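You operate a simulated robot arm through the tools that you are given. There is no shell and no other tool.

You are at the controls of a simulated robot arm. One attempt, no reset.

## Task
Size the end rail's short patch and lay the gold leaf on it.
Fine: oil size with the blue brush, leave the yellow brush; the cover slid to the wax and back over the size after; brush and sheet go back; leave the long patch. Set down upright: squat brush with blue handle.
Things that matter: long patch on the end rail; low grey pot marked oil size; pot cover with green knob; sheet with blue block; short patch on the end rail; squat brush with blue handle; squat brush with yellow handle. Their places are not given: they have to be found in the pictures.

Only the result counts: the job must be done as asked and must still hold three seconds after the hand-in. Knocking over, shifting, dropping, spilling or breaking anything else fails it. Lids that push on must go on centred and level and be pressed home; caps that screw on are set level and turned clockwise until they are tight. Flat cloth is picked up by pressing the open fingertips on it (5 to 10 N) and closing them slowly along it; thin cloth reads only 2 to 8 mm in the jaws.

## Robot
A 7-joint arm with a fingered hand, fixed in place. Base frame: the origin is at the foot of the arm, x ahead of it, y to its left, z up. Units: m, rad, N and s.
With the tool pointing down near the work surface it reaches from about 0.28 to 0.7 m from the base axis. Its first joint turns from -2.897 to 2.897 rad. Payload 4 kg.
The tool frame sits at the grasp point between the pads (the TCP): z along the fingers, y along the line on which they close. The tips reach 0.026 m beyond it. The gripper opens to 0.156 m. The gripper's body begins 0.073 m behind the TCP. The gripper is a hand of 4 fingers: y runs from the thumb to the fingers, the wrist lies at [0, 0, -0.239] in the tool frame, and closing takes about 1.5 s.
Orientation is told as [roll, pitch, yaw] about the base's x, y, z axes, in that order, counted from this pose: with the fingers straight down and closing along the base's y, the tool's x points along the base's -x, its y along +y and its z along -z.

## Interface
- The arm moves only by the tool send_rows. Its argument "rows" is a list of rows, each a list of 3 entries, a list of its own where there are three numbers: the shift along the tool's x, y, z in m, then the turn, a rotation vector about the tool's x, y, z in rad, then the finger opening in m, from 0 to 0.156. In form: [[[x, y, z], [ax, ay, az], claw], ...]. A call has 1 to 20 rows; each row shifts and turns the commanded pose from where the row before left it, along the tool's axes as they then stand. Rows are played at 5 a second. More than 0.05 m and 0.15 rad between two rows, or a gripper value outside its range, and nothing of the call is played. Where a pose cannot be reached the arm comes as near as it can. A force on the tool above 40 N (or 10 N above the force at the start of the call, whichever is more), or a blocked arm, ends the call early, and 0.2 s more pass. Each finger travels about 0.072 m/s and halts on what it meets, pressing with about 30 N; the grip force reading is that of the motor and also rises with nothing between the fingers. The clock runs only during rows and for 0.2 s after the last one: add rows that do not move to give the fingers time. It gives the time, the measured TCP pose, the force on the tool (base axes), the opening and the grip force at its end, in the units of the frame above (readings bear some noise), with the torque about the TCP (base axes, N m) and any sound that the robot's microphone picked up.
- Cameras (640 x 400 px; columns grow to the right, rows downward): "scene" is fixed at [0.237, -0.4905, 1.5707]; the picture's right is [0.96, -0.28, 0.00], its down [-0.17, -0.58, -0.79] and it looks along [0.22, 0.76, -0.61] (base axes); focal length 367 px, centre (320, 200). "wrist" rides on the gripper at [0.058, -0.058, -0.091] in the tool frame; the picture's right is [0.71, 0.71, 0.00], its down [-0.53, 0.53, -0.67] and it looks along [-0.47, 0.47, 0.74] (tool axes); focal length 265 px, centre (320, 200).
- grab_frame(camera): a new picture of that camera. The clock stands still meanwhile.
- grasp_type(shape): the hand has 4 fingers and takes this shape, open, in about a second: jaw (thumb against the fingers, like two jaws); tri (thumb and two fingers); tip (a fingertip pinch); poke (one finger out to press); point (the index stretched); flat (the hand flat); cup (the hand cupped); fist (a fist). The gripper value then closes the fingers along that shape, each until it touches; the sizes above hold for jaw. It gives what a move gives, with no picture.
- locate(camera, pixels): for up to 12 pixels [column, row] of the newest picture of that camera ("zoom" is the newest enlarged one), the place [x, y, z] in the base frame of the surface seen there, good to about 0.002 m, but the place of the scene camera against the robot may be out by one fixed shift of up to 0.025 m in any direction. The clock stands still meanwhile.
- inspect(camera, box): a new picture of the part [left, top, right, bottom] of that camera's present view, enlarged. The clock stands still meanwhile.
- finish_job(): hands the job in; it is judged then, once.

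Unless the task says otherwise, let go and move clear before handing in.

The tools are called after "Call:" as name(argument=value, ...) on one line, values as JSON. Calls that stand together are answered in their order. send_rows: Moves the arm, as the interface text tells. Its arguments: {"type":"object","properties":{"rows":{"type":"array","items":{"type":"array"}}},"required":["rows"]} The other tools are called the same way: grasp_type (shape) gives the hand a shape; grab_frame (camera) takes a picture; locate (camera, pixels) gives the place of the surface under pixels of a picture; inspect (camera, box) takes an enlarged picture of a part of a camera's view; finish_job () hands the job in.

At the start:

```text
t: 0.0
ee_pos: [0.3103, 0.3704, 1.1105]
tool_rot: [-0.002, 0.0, -0.002]
force: [-0.5, -0.3, -0.6]
torque: [0.01, -0.02, 0.02]
gripper_width: 0.156
grip_force: 0.0
shape: jaw
```

scene: 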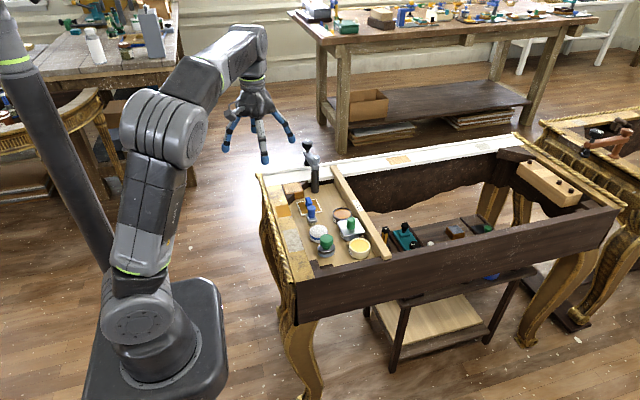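
wrist: 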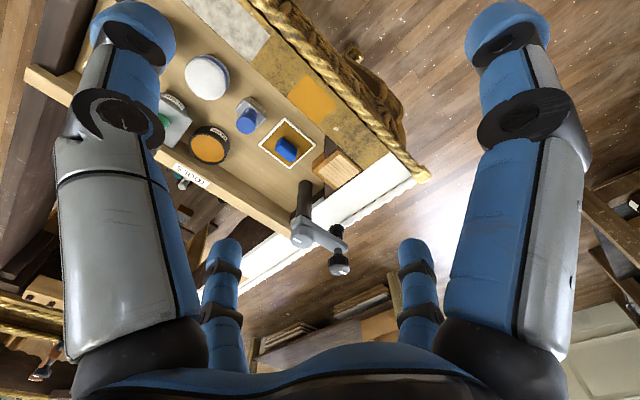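

The first pictures show a table frame with a tray of pots at scene pixels about (260-390, 170-260). I'll take enlarged views to identify each item.

Call:
inspect(camera="scene", box=[250, 160, 410, 270])

Call:
inspect(camera="wrist", box=[140, 0, 440, 260])

```text
3.64 times, centred on (330, 215) of scene
```

zoom: 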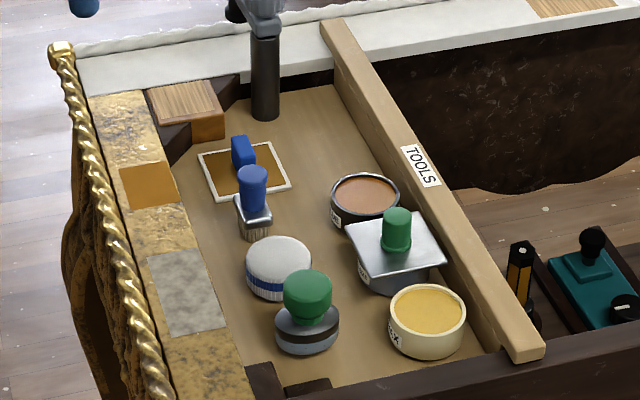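

```text
1.54 times, centred on (290, 130) of wrist
```

zoom: 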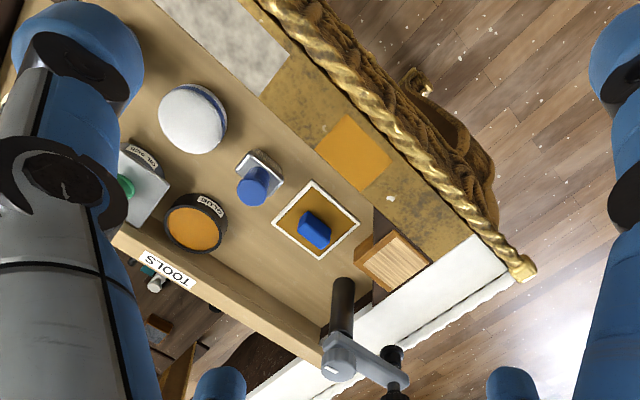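

The zoom shows an orange patch at (147,185) and a grey patch at (185,290) on the end rail, a square cover with a green knob at (395,240), and a blue-handled brush at (253,200). I'll zoom in further to read the labels.

Call:
inspect(camera="scene", box=[325, 200, 385, 240])

Call:
inspect(camera="scene", box=[290, 185, 350, 225])

Call:
inspect(camera="scene", box=[300, 220, 375, 270])

Call:
inspect(camera="scene", box=[370, 200, 500, 285])

Call:
inspect(camera="wrist", box=[140, 40, 260, 200])

```text
10.00 times, centred on (355, 220) of scene
```

zoom: 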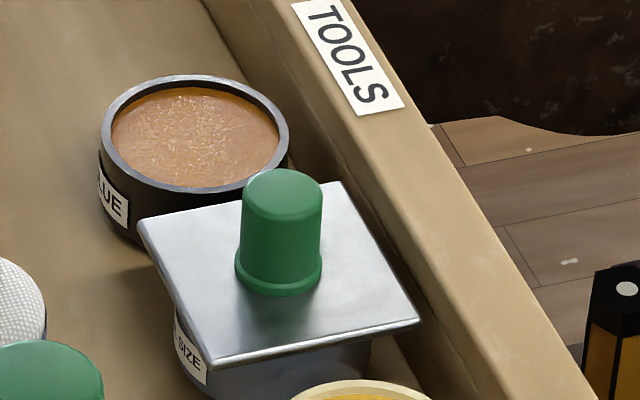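

```text
10.00 times, centred on (320, 205) of scene
```

zoom: 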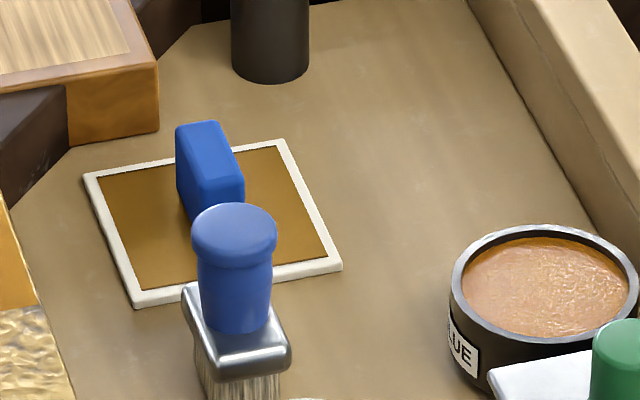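

```text
8.00 times, centred on (338, 245) of scene
```

zoom: 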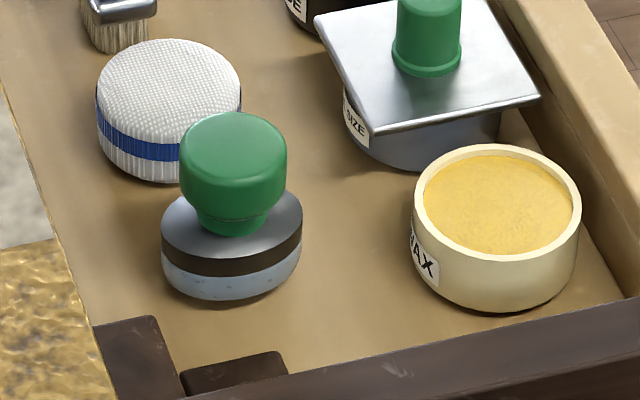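

```text
4.71 times, centred on (435, 242) of scene
```

zoom: 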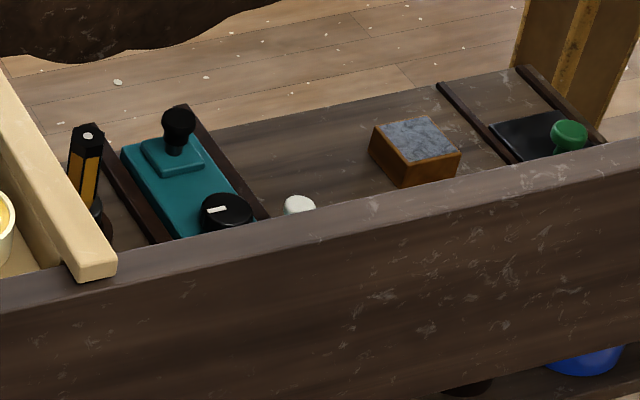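

```text
2.50 times, centred on (200, 120) of wrist
```

zoom: 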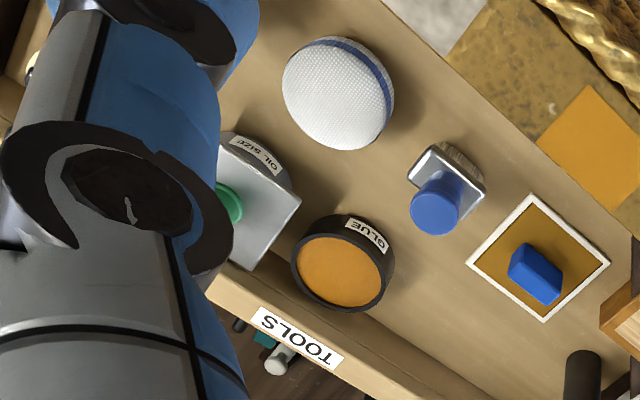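

The labels read GLUE, OIL SIZE (square cover with green knob) and WAX, and the blue-block sheet sits beside the blue brush. I don't see the yellow brush yet, so I'll inspect the other regions.

Call:
inspect(camera="scene", box=[480, 100, 640, 240])

Call:
inspect(camera="scene", box=[280, 0, 460, 100])

Call:
inspect(camera="scene", box=[440, 0, 620, 100])

Call:
inspect(camera="scene", box=[350, 260, 520, 380])

Call:
inspect(camera="scene", box=[0, 0, 180, 110])

```text
2.86 times, centred on (560, 170) of scene
```

zoom: 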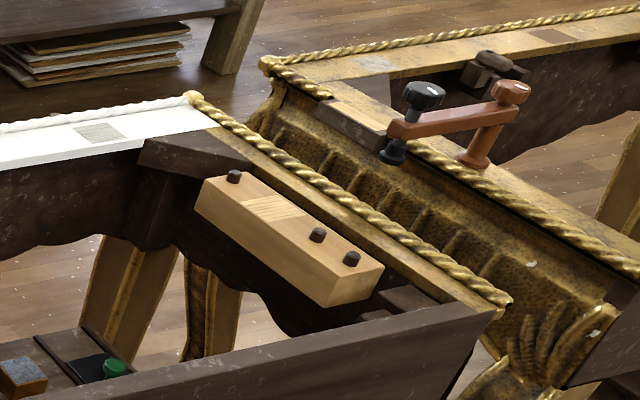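

```text
3.56 times, centred on (370, 50) of scene
```

zoom: 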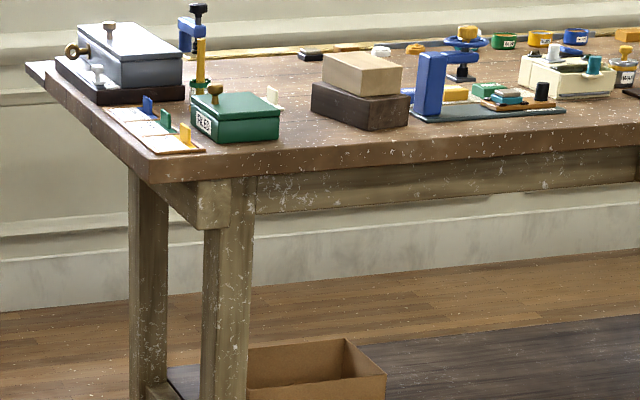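

```text
3.56 times, centred on (530, 50) of scene
```

zoom: 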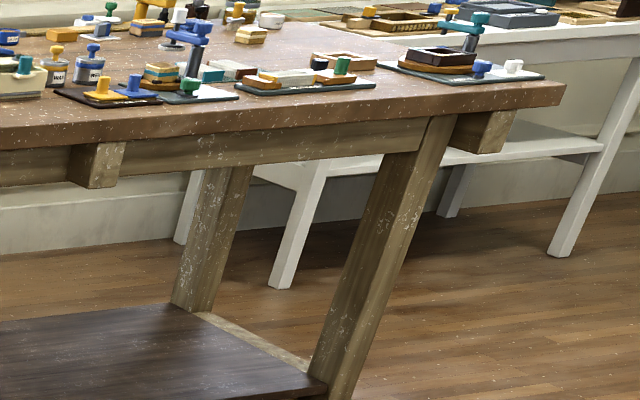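

```text
3.33 times, centred on (435, 320) of scene
```

zoom: 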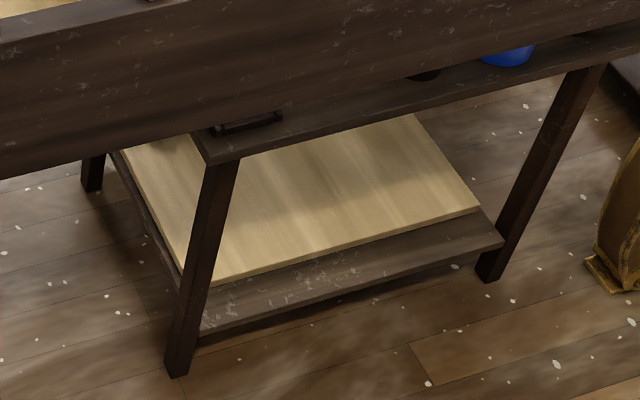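

```text
3.56 times, centred on (90, 55) of scene
```

zoom: 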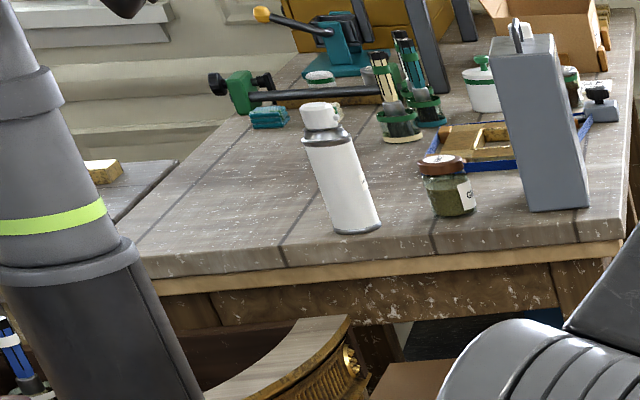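

No yellow brush shows in these views; the tray's front edge near the dark rail may hide it. I'll take a fresh scene picture and locate the key points.

Call:
grab_frame(camera="scene")

Call:
inspect(camera="scene", box=[250, 160, 410, 270])

Call:
locate(camera="zoom", pixels=[[252, 172], [252, 217], [242, 145], [290, 190], [212, 198], [196, 157], [262, 143], [397, 213], [445, 262], [378, 275], [427, 310], [364, 192]])

Call:
locate(camera="zoom", pixels=[[119, 166], [168, 160], [178, 202], [130, 213], [150, 255], [205, 248], [228, 322], [174, 336], [310, 100], [350, 225], [265, 95], [225, 290]])

Call:
locate(camera="zoom", pixels=[[307, 280], [278, 255], [402, 212], [352, 226], [413, 215], [340, 200], [440, 180], [520, 340], [300, 390], [60, 60], [160, 390], [185, 120]])

```text
taken
```

scene: 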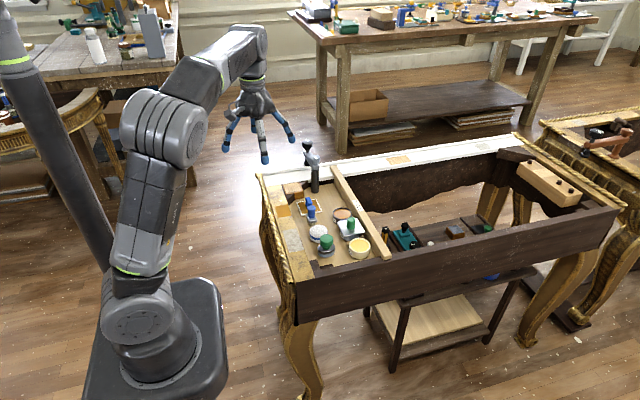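

```text
3.64 times, centred on (330, 215) of scene
```

zoom: 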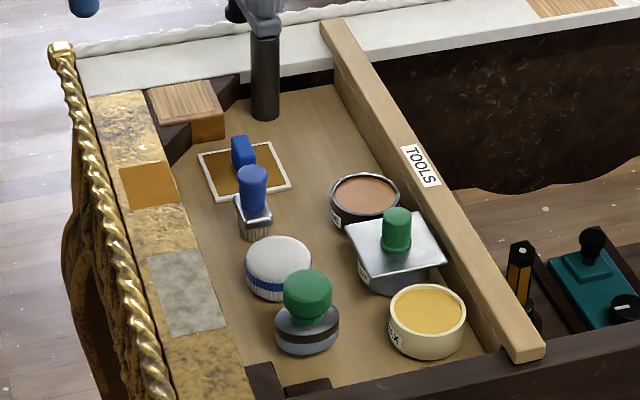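

```text
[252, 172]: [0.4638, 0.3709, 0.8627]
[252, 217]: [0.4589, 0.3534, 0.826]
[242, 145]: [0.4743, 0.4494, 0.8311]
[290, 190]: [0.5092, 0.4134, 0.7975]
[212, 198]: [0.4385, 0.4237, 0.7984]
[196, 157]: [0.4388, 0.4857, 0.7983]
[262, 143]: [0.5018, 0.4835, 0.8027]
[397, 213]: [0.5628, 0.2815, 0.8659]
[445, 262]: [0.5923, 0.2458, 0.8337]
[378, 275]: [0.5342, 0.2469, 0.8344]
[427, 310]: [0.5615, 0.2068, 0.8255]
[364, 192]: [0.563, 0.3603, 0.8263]
```

```text
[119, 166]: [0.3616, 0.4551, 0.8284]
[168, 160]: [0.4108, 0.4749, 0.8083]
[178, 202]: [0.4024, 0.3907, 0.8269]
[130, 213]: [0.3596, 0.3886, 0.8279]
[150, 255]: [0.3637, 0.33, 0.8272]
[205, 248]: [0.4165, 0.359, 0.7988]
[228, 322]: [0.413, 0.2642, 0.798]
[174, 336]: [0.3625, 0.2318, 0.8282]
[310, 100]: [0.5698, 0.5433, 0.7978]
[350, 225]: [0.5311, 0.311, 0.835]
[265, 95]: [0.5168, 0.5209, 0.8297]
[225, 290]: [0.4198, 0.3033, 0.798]
```

```text
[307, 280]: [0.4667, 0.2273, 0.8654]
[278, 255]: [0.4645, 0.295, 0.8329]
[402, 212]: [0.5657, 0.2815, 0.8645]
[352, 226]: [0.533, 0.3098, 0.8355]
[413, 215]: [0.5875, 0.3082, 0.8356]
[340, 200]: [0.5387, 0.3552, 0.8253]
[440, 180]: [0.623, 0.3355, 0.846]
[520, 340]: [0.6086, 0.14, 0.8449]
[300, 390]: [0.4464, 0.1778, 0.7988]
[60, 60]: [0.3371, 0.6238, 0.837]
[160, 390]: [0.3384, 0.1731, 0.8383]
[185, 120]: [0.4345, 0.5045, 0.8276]
```

The scene camera gives places that may be offset by up to 25 mm, so I'll compare with the wrist camera, which rides on the hand.

Call:
grab_frame(camera="wrist")

Call:
inspect(camera="wrist", box=[140, 0, 440, 260])

Call:
locate(camera="zoom", pixels=[[252, 193], [348, 113], [391, 157], [358, 190], [316, 146], [312, 180], [361, 216], [316, 259], [271, 225], [235, 172], [195, 230], [290, 55]])

Call:
locate(camera="zoom", pixels=[[315, 225], [253, 200], [265, 175], [283, 178], [270, 152], [190, 120], [165, 175], [400, 262], [345, 290], [261, 96], [318, 158], [340, 340]])

```text
taken
```

wrist: 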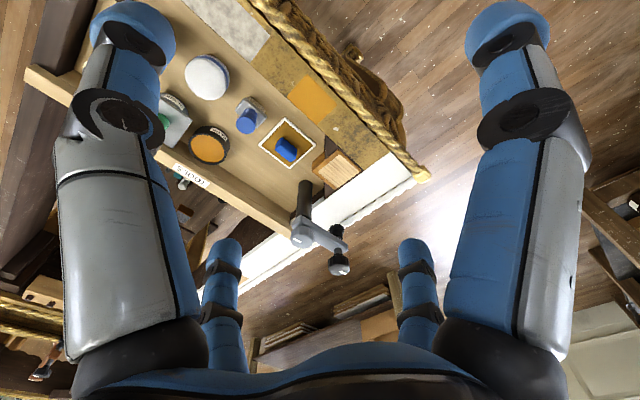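

```text
1.54 times, centred on (290, 130) of wrist
```

zoom: 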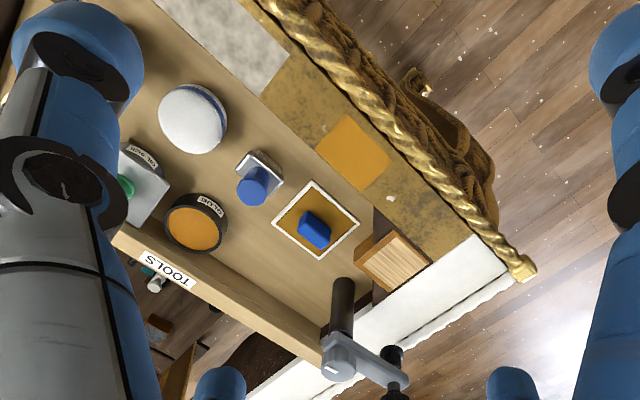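

```text
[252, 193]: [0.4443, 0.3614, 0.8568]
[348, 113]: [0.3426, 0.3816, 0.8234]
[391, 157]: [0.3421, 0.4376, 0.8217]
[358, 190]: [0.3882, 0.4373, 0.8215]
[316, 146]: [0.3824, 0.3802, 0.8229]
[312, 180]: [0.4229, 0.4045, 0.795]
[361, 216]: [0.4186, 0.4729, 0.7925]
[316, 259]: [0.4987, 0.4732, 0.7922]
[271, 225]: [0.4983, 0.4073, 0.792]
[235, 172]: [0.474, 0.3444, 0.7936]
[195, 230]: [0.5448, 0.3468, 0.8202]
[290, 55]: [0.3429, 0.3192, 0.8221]
```

```text
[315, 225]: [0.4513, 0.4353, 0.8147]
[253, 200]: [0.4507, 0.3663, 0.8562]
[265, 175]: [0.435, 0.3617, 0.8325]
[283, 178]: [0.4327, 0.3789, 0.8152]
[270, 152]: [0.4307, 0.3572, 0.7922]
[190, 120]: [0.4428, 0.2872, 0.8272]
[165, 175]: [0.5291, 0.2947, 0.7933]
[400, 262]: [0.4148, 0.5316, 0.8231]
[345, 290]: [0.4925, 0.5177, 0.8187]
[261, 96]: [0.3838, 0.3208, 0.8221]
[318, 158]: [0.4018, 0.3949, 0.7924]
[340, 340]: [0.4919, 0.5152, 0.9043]
```

The wrist camera puts the scene readings about (+0.013, +0.012, +0.006) too far, so I'll trust the wrist values: patch near (0.365, 0.409, 0.822) and sheet near (0.459, 0.440). I'll turn the hand to yaw +90° so it closes along base x, and part-close the fingers for a clearer view.

Call:
send_rows(rows=[[[0, 0, 0], [0, 0, -0.1428], 0.1], [[0, 0, 0], [0, 0, -0.1428], 0.1], [[0, 0, 0], [0, 0, -0.1428], 0.1], [[0, 0, 0], [0, 0, -0.1428], 0.1], [[0, 0, 0], [0, 0, -0.1428], 0.1], [[0, 0, 0], [0, 0, -0.1428], 0.1], [[0, 0, 0], [0, 0, -0.1428], 0.1], [[0, 0, 0], [0, 0, -0.1428], 0.1], [[0, 0, 0], [0, 0, -0.1428], 0.1], [[0, 0, 0], [0, 0, -0.1428], 0.1], [[0, 0, 0], [0, 0, -0.1428], 0.1], [[0, 0, 0], [0, 0, 0], 0.1], [[0, 0, 0], [0, 0, 0], 0.1]])

Call:
grab_frame(camera="wrist")

Call:
grab_frame(camera="scene")

```text
t: 2.8
ee_pos: [0.3118, 0.3705, 1.1085]
tool_rot: [0.001, 0.0, 1.571]
force: [1.0, -0.1, -0.6]
torque: [-0.01, 0.01, 0.01]
gripper_width: 0.1006
grip_force: 0.1
shape: jaw
```

```text
taken
```

wrist: 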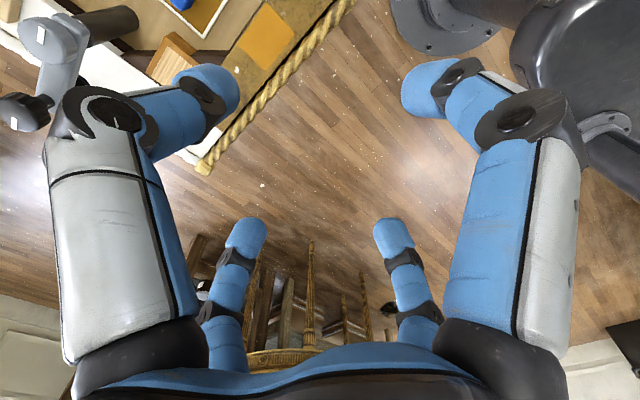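

```text
taken
```

scene: 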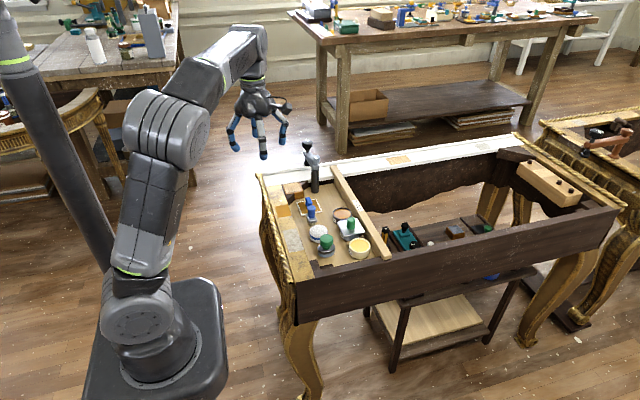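

The hand is now at yaw 1.571. Next I'll move over the tray's far side at a safe height (about z 1.03) so the wrist camera looks back across the tray toward the patch.

Call:
send_rows(rows=[[[0.01875, -0.03625, 0.01], [0, 0, 0], 0.1], [[0.01875, -0.03625, 0.01], [0, 0, 0], 0.1], [[0.01875, -0.03625, 0.01], [0, 0, 0], 0.1], [[0.01875, -0.03625, 0.01], [0, 0, 0], 0.1], [[0.01875, -0.03625, 0.01], [0, 0, 0], 0.1], [[0.01875, -0.03625, 0.01], [0, 0, 0], 0.1], [[0.01875, -0.03625, 0.01], [0, 0, 0], 0.1], [[0.01875, -0.03625, 0.01], [0, 0, 0], 0.1], [[0, 0, 0], [0, 0, 0], 0.1], [[0, 0, 0], [0, 0, 0], 0.1]])

Call:
grab_frame(camera="wrist")

Call:
grab_frame(camera="scene")

```text
t: 5.0
ee_pos: [0.599, 0.2215, 1.0291]
tool_rot: [0.001, 0.001, 1.57]
force: [0.2, 0.2, -0.6]
torque: [-0.02, 0.01, 0.02]
gripper_width: 0.1004
grip_force: 0.0
shape: jaw
```

```text
taken
```

wrist: 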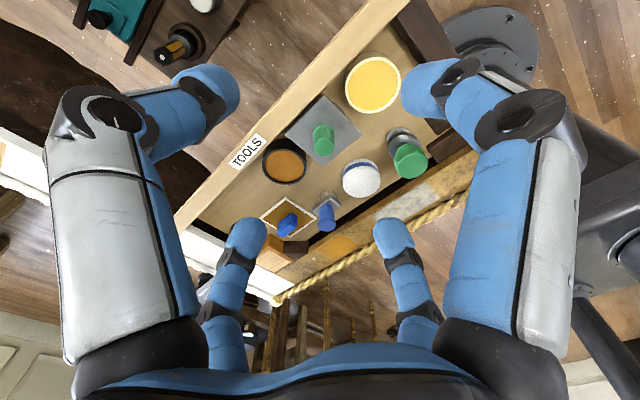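

```text
taken
```

scene: 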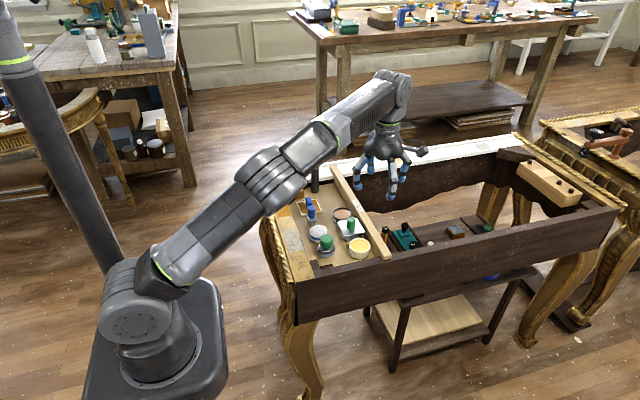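

The wrist view now shows the whole tray between the fingers: wax pot (372,82), cover (323,135), glue (285,160), brush (327,215), sheet (288,218) and patch (335,245). I'll zoom in and locate these precisely.

Call:
inspect(camera="wrist", box=[230, 40, 450, 180])

Call:
locate(camera="zoom", pixels=[[267, 270], [305, 310], [380, 255], [270, 160], [165, 230], [275, 285], [410, 125], [345, 120], [475, 115], [412, 55], [412, 195], [160, 345]])

Call:
inspect(camera="wrist", box=[240, 160, 400, 290])

Call:
inspect(camera="wrist", box=[70, 0, 260, 120])

```text
2.86 times, centred on (340, 110) of wrist
```

zoom: 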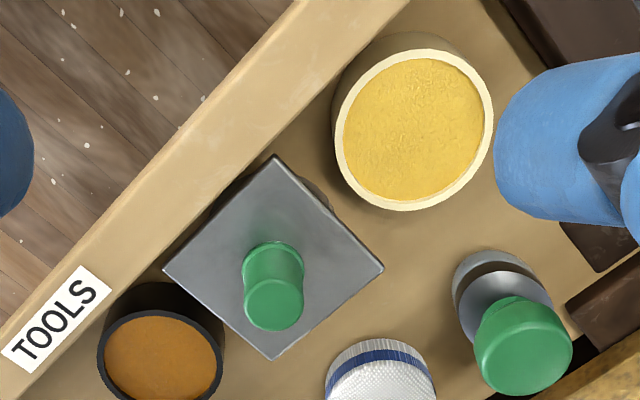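

```text
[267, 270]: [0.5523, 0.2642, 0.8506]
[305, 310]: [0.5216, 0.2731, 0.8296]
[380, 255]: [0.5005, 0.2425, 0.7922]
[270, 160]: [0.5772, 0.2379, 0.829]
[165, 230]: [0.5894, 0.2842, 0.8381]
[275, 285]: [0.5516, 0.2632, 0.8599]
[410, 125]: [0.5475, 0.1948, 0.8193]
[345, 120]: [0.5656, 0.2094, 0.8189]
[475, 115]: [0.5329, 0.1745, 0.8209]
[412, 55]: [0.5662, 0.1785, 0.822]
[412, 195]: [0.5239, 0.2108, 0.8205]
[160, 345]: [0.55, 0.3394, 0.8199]
```

```text
3.08 times, centred on (320, 225) of wrist
```

zoom: 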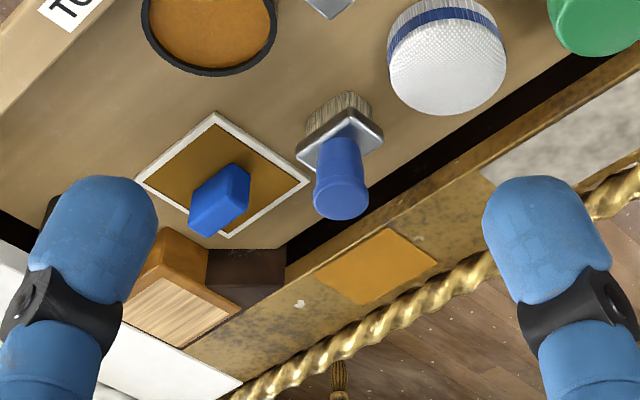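

```text
3.33 times, centred on (165, 60) of wrist
```

zoom: 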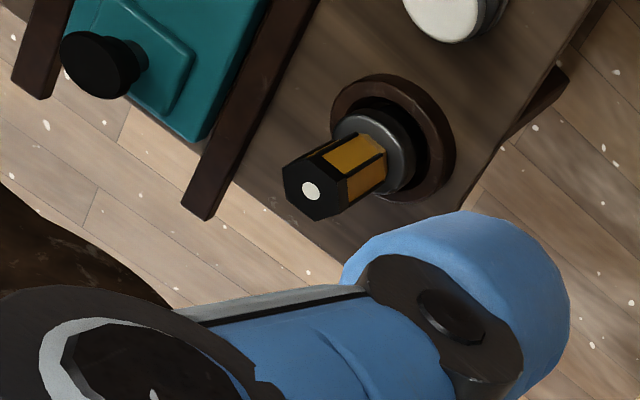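

Wax pot is at about (0.547, 0.195), knob about (0.552, 0.264) with the top near z 0.860. Now I'll locate the brush, sheet and patch points on the second zoom.

Call:
inspect(camera="wrist", box=[240, 160, 400, 290])

Call:
locate(camera="zoom", pixels=[[213, 118], [302, 182], [143, 181], [220, 200], [235, 168], [203, 230], [243, 205], [340, 205], [335, 160], [301, 160], [380, 135], [345, 100]])

Call:
locate(camera="zoom", pixels=[[316, 268], [388, 229], [436, 260], [360, 303], [375, 265], [300, 235], [440, 290], [400, 300], [350, 335], [480, 180], [250, 330], [205, 290]])

```text
3.08 times, centred on (320, 225) of wrist
```

zoom: 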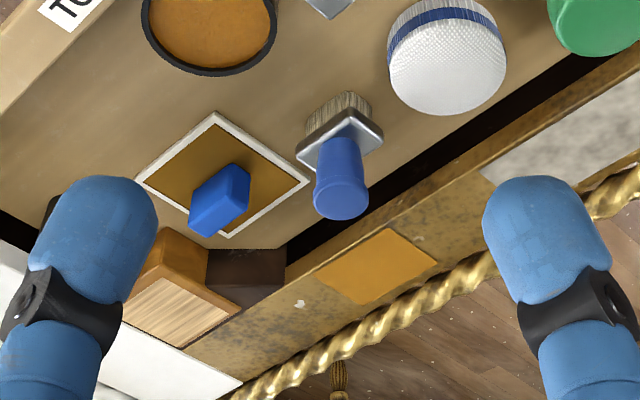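

```text
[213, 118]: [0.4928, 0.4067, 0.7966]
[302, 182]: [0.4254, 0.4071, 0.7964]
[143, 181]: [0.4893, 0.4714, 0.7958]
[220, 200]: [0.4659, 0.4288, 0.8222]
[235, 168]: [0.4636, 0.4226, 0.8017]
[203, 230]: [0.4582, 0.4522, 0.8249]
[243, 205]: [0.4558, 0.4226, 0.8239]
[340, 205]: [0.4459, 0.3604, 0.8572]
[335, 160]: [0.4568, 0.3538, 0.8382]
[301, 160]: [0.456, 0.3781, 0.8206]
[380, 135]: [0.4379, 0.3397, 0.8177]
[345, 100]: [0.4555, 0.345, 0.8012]
```

```text
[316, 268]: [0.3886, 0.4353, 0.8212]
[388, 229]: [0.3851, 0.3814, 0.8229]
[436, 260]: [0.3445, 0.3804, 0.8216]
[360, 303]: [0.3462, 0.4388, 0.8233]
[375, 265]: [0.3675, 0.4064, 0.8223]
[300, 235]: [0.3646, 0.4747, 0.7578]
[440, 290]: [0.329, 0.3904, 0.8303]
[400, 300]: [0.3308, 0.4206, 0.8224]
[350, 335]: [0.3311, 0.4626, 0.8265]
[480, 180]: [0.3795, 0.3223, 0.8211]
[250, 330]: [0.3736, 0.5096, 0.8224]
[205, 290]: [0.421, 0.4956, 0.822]
```

The patch spans about x 0.345–0.388, y 0.381–0.437 with centre (0.366, 0.409, 0.822). I'll refine the cover, knob and pot positions from a tighter zoom.

Call:
inspect(camera="wrist", box=[280, 85, 380, 175])

Call:
locate(camera="zoom", pixels=[[260, 305], [235, 305], [285, 305], [260, 280], [262, 325], [300, 75], [240, 90], [60, 215], [255, 385], [470, 255], [290, 60], [250, 350]])

```text
4.44 times, centred on (330, 130) of wrist
```

zoom: 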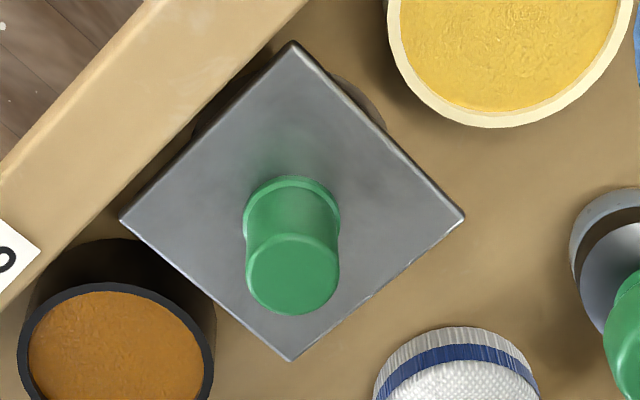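

```text
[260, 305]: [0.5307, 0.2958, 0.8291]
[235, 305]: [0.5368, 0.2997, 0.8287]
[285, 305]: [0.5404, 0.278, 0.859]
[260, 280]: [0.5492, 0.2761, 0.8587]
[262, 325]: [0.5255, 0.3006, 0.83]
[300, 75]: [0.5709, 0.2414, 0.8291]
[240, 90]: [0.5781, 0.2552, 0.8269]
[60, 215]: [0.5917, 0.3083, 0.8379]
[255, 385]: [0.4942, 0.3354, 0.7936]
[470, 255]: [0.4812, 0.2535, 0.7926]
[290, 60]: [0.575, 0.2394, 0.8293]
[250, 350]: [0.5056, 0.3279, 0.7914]
```

Call:
locate(camera="zoom", pixels=[[293, 276], [293, 245], [293, 308], [255, 276], [333, 276], [293, 48], [127, 219], [290, 353], [458, 215], [400, 70], [505, 120], [620, 60]])

Call:
inspect(camera="wrist", box=[265, 185, 355, 245])

Call:
locate(camera="zoom", pixels=[[160, 262], [98, 245], [170, 170], [225, 205], [200, 145], [435, 225], [395, 210], [475, 210], [435, 242], [278, 170], [502, 110], [435, 175]])

```text
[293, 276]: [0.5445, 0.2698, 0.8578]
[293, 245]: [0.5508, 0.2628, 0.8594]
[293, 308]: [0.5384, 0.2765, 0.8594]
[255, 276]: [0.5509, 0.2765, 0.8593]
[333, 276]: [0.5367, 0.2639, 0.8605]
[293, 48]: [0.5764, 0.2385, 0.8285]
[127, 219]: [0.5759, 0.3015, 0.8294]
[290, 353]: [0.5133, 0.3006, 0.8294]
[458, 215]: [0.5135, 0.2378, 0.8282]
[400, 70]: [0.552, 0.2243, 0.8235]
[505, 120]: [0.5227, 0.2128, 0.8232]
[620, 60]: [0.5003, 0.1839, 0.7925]
```

```text
6.67 times, centred on (310, 215) of wrist
```

zoom: 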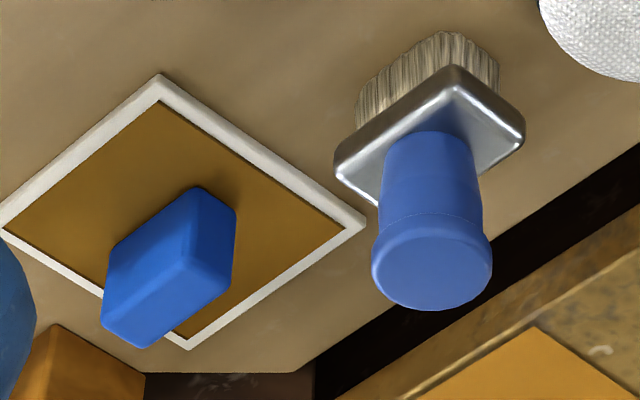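

```text
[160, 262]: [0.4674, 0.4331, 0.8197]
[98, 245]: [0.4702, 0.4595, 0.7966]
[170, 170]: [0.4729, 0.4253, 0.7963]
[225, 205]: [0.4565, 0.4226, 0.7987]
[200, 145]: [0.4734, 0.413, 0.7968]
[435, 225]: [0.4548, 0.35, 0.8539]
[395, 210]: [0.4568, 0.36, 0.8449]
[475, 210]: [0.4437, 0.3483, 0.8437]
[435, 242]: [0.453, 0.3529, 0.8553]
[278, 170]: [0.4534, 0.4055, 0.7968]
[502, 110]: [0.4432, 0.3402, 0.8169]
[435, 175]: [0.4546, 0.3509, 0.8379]
```

The cover plate is centred at (0.5448, 0.2696) and the knob is about 19 mm across with its top at z 0.859. I'll refine the brush handle top, block and wax pot rim.

Call:
locate(camera="zoom", pixels=[[432, 268], [432, 300], [382, 262], [484, 265], [345, 165], [455, 75], [515, 130], [480, 168], [150, 290], [120, 280], [145, 335], [220, 275]])

Call:
inspect(camera="wrist", box=[330, 35, 430, 125])

Call:
locate(camera="zoom", pixels=[[64, 190], [290, 182], [100, 110], [270, 110], [180, 275], [180, 80], [75, 250], [250, 260], [180, 185], [60, 100], [120, 70], [70, 170]])

```text
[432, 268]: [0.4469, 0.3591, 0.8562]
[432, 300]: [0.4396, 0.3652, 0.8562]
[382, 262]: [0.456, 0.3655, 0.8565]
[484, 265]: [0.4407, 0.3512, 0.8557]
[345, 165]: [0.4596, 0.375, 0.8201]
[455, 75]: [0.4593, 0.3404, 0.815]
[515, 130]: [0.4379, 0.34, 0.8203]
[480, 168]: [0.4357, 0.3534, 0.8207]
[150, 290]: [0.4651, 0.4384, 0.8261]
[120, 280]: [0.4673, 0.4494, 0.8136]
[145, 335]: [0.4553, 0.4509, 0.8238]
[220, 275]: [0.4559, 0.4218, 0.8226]
```

```text
4.44 times, centred on (380, 80) of wrist
```

zoom: 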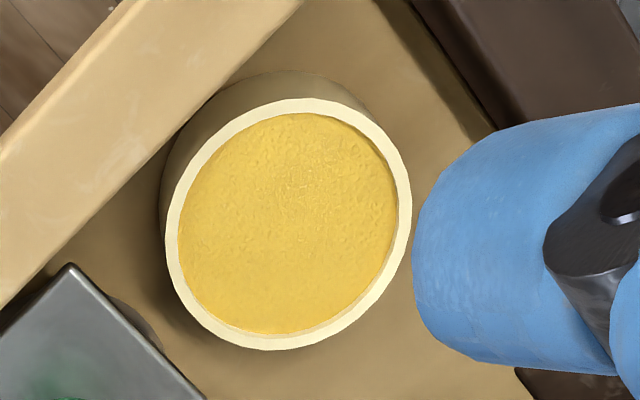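

```text
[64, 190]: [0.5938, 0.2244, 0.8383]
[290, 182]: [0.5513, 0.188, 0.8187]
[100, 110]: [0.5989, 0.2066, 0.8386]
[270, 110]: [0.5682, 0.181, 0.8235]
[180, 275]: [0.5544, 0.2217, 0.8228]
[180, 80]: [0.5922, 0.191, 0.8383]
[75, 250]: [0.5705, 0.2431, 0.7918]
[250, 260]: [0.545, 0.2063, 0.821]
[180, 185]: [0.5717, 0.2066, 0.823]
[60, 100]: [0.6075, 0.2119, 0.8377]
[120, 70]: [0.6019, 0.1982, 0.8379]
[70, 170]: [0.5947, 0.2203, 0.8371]
```

Call:
locate(camera="zoom", pixels=[[290, 223], [172, 215], [405, 215], [290, 105], [275, 343], [195, 310], [370, 125], [210, 130], [370, 310], [450, 45], [520, 130], [300, 30]])

```text
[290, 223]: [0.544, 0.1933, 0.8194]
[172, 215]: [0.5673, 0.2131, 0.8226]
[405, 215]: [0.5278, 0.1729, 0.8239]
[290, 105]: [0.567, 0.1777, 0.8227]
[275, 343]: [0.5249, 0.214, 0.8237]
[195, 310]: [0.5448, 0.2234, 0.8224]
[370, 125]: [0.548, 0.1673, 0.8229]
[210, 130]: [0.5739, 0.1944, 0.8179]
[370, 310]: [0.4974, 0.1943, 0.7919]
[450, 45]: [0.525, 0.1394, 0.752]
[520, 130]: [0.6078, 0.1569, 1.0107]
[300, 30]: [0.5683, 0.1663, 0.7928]
```

The wax pot's rim centre is (0.5465, 0.195, 0.823) and the brush handle top is (0.4475, 0.3585, 0.856). I'll go above the cover's knob at z 0.93 with the fingers narrowed to 0.05 and look.

Call:
send_rows(rows=[[[-0.012, 0.0136, 0.0248], [0, 0, 0], 0.05], [[-0.012, 0.0136, 0.0248], [0, 0, 0], 0.05], [[-0.012, 0.0136, 0.0248], [0, 0, 0], 0.05], [[-0.012, 0.0137, 0.0246], [0, 0, 0], 0.05], [[0, 0, 0], [0, 0, 0], 0.05], [[0, 0, 0], [0, 0, 0], 0.05]])

Call:
grab_frame(camera="wrist")

Call:
inspect(camera="scene", box=[290, 120, 450, 270])

```text
t: 6.4
ee_pos: [0.5464, 0.2687, 0.9327]
tool_rot: [0.0, 0.0, 1.571]
force: [-0.7, -1.4, 0.1]
torque: [0.02, 0.0, 0.05]
gripper_width: 0.0504
grip_force: 0.2
shape: jaw
```

```text
taken
```

wrist: 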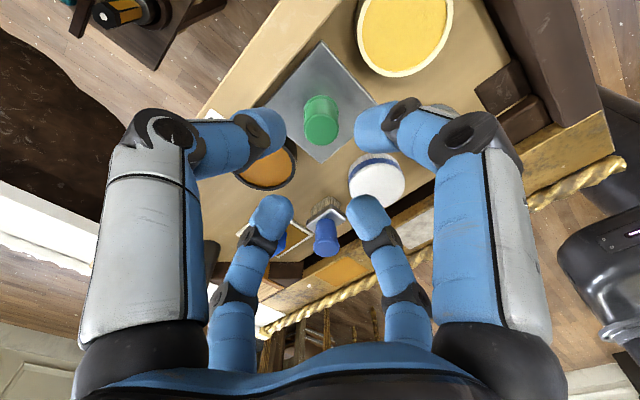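

```text
2.67 times, centred on (370, 195) of scene
```

zoom: 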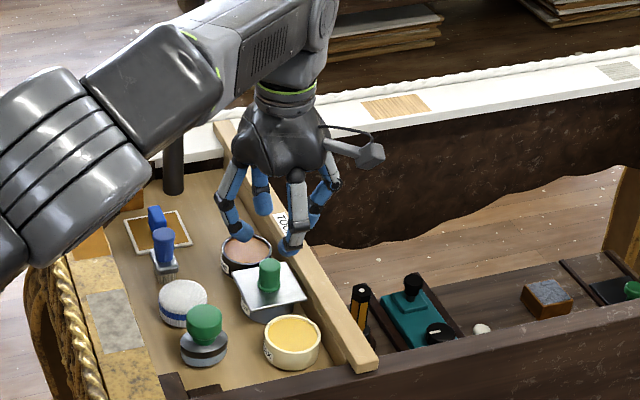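

The hand shows four fingertips at wrist pixels (270,130), (375,125), (270,215) and (368,215), which seem to sit around the TCP on four sides. I'll locate them to learn the real finger layout.

Call:
locate(camera="wrist", pixels=[[270, 125], [280, 130], [262, 140], [375, 120], [362, 128], [385, 140], [270, 212], [270, 200], [368, 212], [362, 205], [320, 122], [265, 118]])

Call:
inspect(camera="wrist", box=[200, 60, 440, 260])

```text
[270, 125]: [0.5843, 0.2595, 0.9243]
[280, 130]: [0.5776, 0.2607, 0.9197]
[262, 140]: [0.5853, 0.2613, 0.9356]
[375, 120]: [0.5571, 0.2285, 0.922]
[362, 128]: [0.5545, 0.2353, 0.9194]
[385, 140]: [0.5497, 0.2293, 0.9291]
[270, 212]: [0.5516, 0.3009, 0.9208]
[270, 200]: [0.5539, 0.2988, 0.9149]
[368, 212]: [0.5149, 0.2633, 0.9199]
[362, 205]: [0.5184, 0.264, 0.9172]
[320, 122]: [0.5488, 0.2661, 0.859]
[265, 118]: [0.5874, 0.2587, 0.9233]
```

```text
2.00 times, centred on (320, 160) of wrist
```

zoom: 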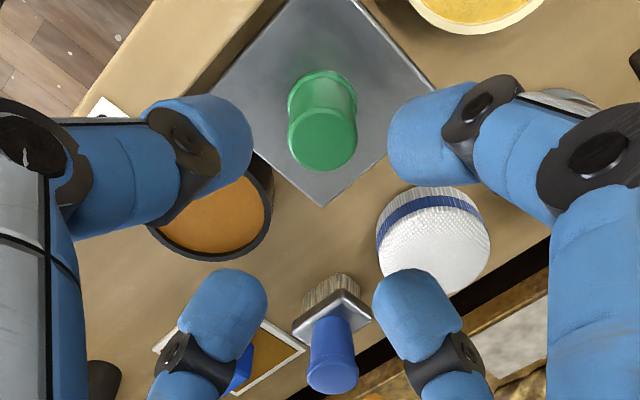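

The fingertips sit in a cross around the TCP, inner radius about half the opening, so the knob should be gripped from four sides. I'll refine the knob top from this closer view before descending.

Call:
locate(camera="zoom", pixels=[[322, 145], [293, 142], [352, 147], [322, 118], [322, 168], [288, 5], [432, 85], [322, 203], [220, 95], [330, 375], [305, 360], [357, 365]])

```text
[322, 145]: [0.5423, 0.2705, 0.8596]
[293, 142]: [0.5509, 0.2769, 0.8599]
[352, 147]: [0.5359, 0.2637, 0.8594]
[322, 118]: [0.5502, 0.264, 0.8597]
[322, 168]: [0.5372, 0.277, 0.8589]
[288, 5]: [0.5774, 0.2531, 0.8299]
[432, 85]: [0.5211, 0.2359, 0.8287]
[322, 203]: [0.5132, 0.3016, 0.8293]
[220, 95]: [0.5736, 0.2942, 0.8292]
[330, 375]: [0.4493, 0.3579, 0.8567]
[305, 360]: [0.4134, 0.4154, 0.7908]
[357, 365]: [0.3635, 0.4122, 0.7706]
```

The knob centre reads (0.5437, 0.2703). I'll narrow to 0.036, centre over it and descend to TCP z ≈ 0.863 so the tips stay about 7 mm above the plate.

Call:
send_rows(rows=[[[-0.0016, 0.0027, 0.015], [0, 0, 0], 0.036], [[0, 0, 0.015], [0, 0, 0], 0.036], [[0, 0, 0.015], [0, 0, 0], 0.036], [[0, 0, 0.015], [0, 0, 0], 0.036], [[0, 0, 0.01], [0, 0, 0], 0.036], [[0, 0, 0], [0, 0, 0], 0.036], [[0, 0, 0], [0, 0, 0], 0.036]])

Call:
grab_frame(camera="wrist")

Call:
inspect(camera="scene", box=[290, 140, 430, 270])

```text
t: 8.0
ee_pos: [0.543, 0.2716, 0.8609]
tool_rot: [-0.001, 0.0, 1.57]
force: [0.6, -0.4, -0.4]
torque: [0.02, 0.0, 0.0]
gripper_width: 0.0366
grip_force: 0.1
shape: jaw
```

```text
taken
```

wrist: 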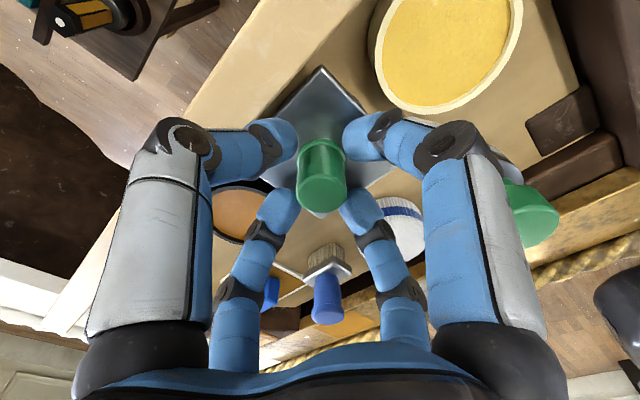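

```text
3.08 times, centred on (360, 205) of scene
```

zoom: 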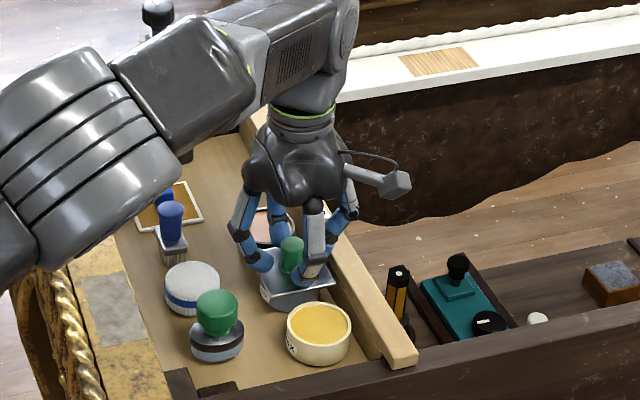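

The knob sits centred between the four tips at (320,175) with no contact force. I'll close on it gently.

Call:
send_rows(rows=[[[0, 0, 0], [0, 0, 0], 0.03], [[0, 0, 0], [0, 0, 0], 0.025], [[0, 0, 0], [0, 0, 0], 0.02], [[0, 0, 0], [0, 0, 0], 0.015], [[0, 0, 0], [0, 0, 0], 0.01], [[0, 0, 0], [0, 0, 0], 0.01], [[0, 0, 0], [0, 0, 0], 0.01], [[0, 0, 0], [0, 0, 0], 0.01]])

Call:
grab_frame(camera="wrist")

```text
t: 9.8
ee_pos: [0.5446, 0.272, 0.8605]
tool_rot: [0.0, 0.0, 1.57]
force: [0.8, -0.3, -8.0]
torque: [0.0, -0.03, 0.0]
gripper_width: 0.0183
grip_force: 29.9
shape: jaw
```

```text
taken
```

wrist: 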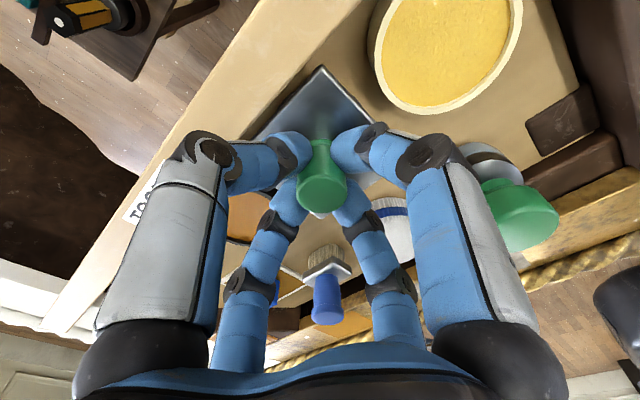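

The grip holds the knob at 0.0183 m with 30 N. I'll lift by about 5 mm and read the force before moving sideways.

Call:
send_rows(rows=[[[0, 0, -0.002], [0, 0, 0], 0.01], [[0, 0, -0.002], [0, 0, 0], 0.01], [[0, 0, -0.002], [0, 0, 0], 0.01], [[0, 0, 0], [0, 0, 0], 0.01], [[0, 0, 0], [0, 0, 0], 0.01]])

Call:
inspect(camera="scene", box=[320, 190, 410, 270])

Call:
grab_frame(camera="wrist")

```text
t: 10.6
ee_pos: [0.5436, 0.2701, 0.8602]
tool_rot: [0.008, 0.006, 1.572]
force: [5.5, 0.2, -13.0]
torque: [0.08, -0.19, 0.02]
gripper_width: 0.0178
grip_force: 30.0
shape: jaw
stopped in row 3: the force on the tool passed its limit at 43 N (the readings are from after the stop); the commanded pose is now the measured one
```

```text
5.00 times, centred on (365, 230) of scene
```

zoom: 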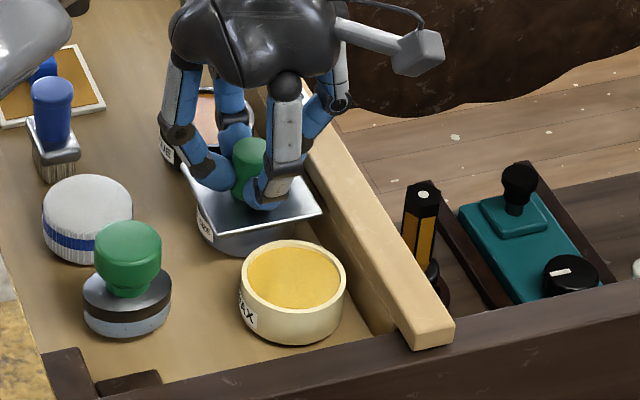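

```text
taken
```

wrist: 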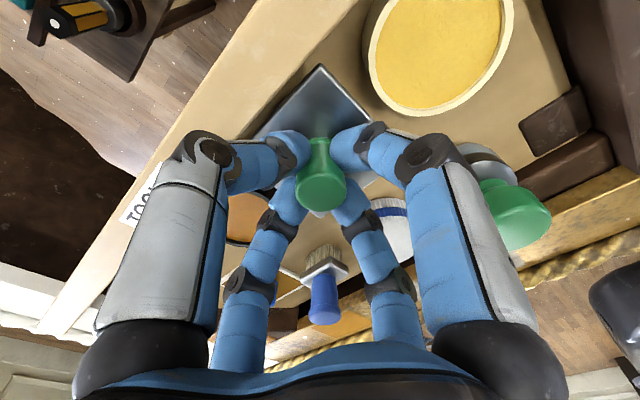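

Lifting is resisted (43 N), so this cover runs on a track and must be slid horizontally as the task says. I'll ease the upward pull and slide a short way toward the wax (base −y) to test.

Call:
send_rows(rows=[[[0, 0, 0.001], [0.006, 0.008, 0], 0.01], [[0, 0, 0], [0, 0, 0], 0.01], [[0.003, 0, 0], [0, 0, 0], 0.01], [[0.004, 0, 0], [0, 0, 0], 0.01], [[0.004, 0, 0], [0, 0, 0], 0.01], [[0, 0, 0], [0, 0, 0], 0.01]])

Call:
inspect(camera="scene", box=[320, 190, 410, 270])

```text
t: 12.0
ee_pos: [0.5428, 0.2593, 0.8611]
tool_rot: [-0.001, 0.012, 1.572]
force: [1.1, 0.2, -12.4]
torque: [0.04, -0.06, 0.0]
gripper_width: 0.0177
grip_force: 30.1
shape: jaw
```

```text
5.00 times, centred on (365, 230) of scene
```

zoom: 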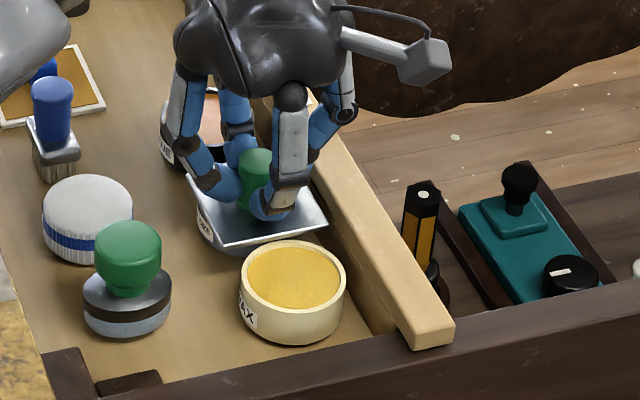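

The cover slides freely in −y with almost no side force, and the pot has not moved. I'll remove the small 0.012 tilt and continue the slide toward the wax pot centre (y ≈ 0.196).

Call:
send_rows(rows=[[[0.005, 0, 0.001], [0, -0.012, 0], 0.01], [[0.006, 0, 0], [0, 0, 0], 0.01], [[0.006, 0, 0], [0, 0, 0], 0.01], [[0.006, 0, 0], [0, 0, 0], 0.01], [[0.006, 0, 0], [0, 0, 0], 0.01], [[0.006, 0, 0], [0, 0, 0], 0.01], [[0.006, 0, 0], [0, 0, 0], 0.01], [[0.005, 0, 0], [0, 0, 0], 0.01], [[0, 0, 0], [0, 0, 0], 0.01]])

Call:
inspect(camera="scene", box=[320, 190, 410, 270])

Call:
grab_frame(camera="wrist")

```text
t: 14.0
ee_pos: [0.5424, 0.2124, 0.8612]
tool_rot: [0.001, 0.0, 1.571]
force: [4.9, 0.5, -7.5]
torque: [-0.02, -0.14, 0.04]
gripper_width: 0.0179
grip_force: 30.0
shape: jaw
```

```text
5.00 times, centred on (365, 230) of scene
```

zoom: 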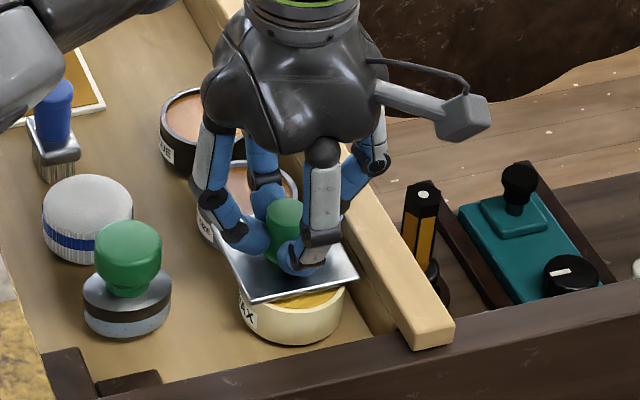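

```text
taken
```

wrist: 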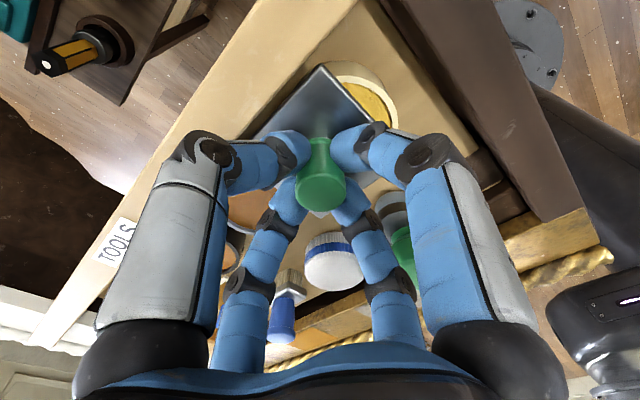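

The cover is partly on the wax pot (zoom (290,270)), with a small +x pull of 5 N on the tool. I'll slide the remaining 16 mm, with a 1 mm shift to +x.

Call:
send_rows(rows=[[[0.004, -0.001, 0], [0, 0, 0], 0.01], [[0.004, 0, 0], [0, 0, 0], 0.01], [[0.004, 0, 0], [0, 0, 0], 0.01], [[0.004, 0, 0], [0, 0, 0], 0.01], [[0, 0, 0], [0, 0, 0], 0.01], [[0, 0, 0], [0, 0, 0], 0.01]])

Call:
inspect(camera="scene", box=[320, 190, 410, 270])

Call:
grab_frame(camera="wrist")

```text
t: 15.4
ee_pos: [0.5434, 0.1966, 0.8601]
tool_rot: [0.0, 0.001, 1.573]
force: [-0.7, 2.1, -1.2]
torque: [-0.01, -0.02, 0.04]
gripper_width: 0.0182
grip_force: 29.7
shape: jaw
```

```text
5.00 times, centred on (365, 230) of scene
```

zoom: 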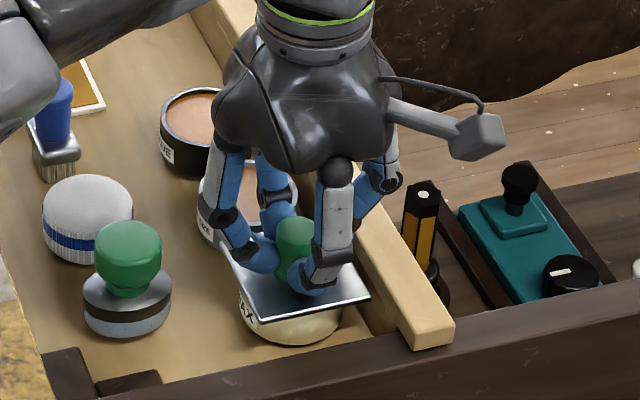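

```text
taken
```

wrist: 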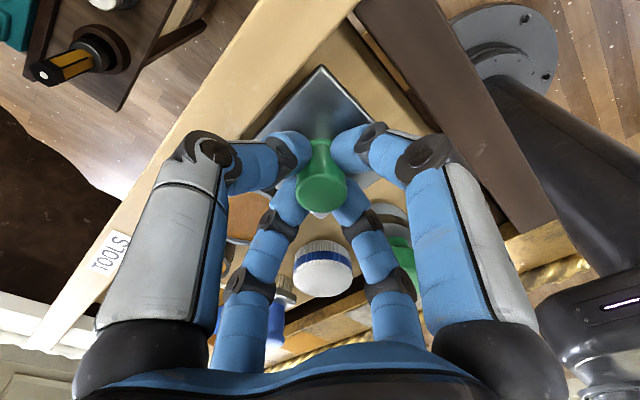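

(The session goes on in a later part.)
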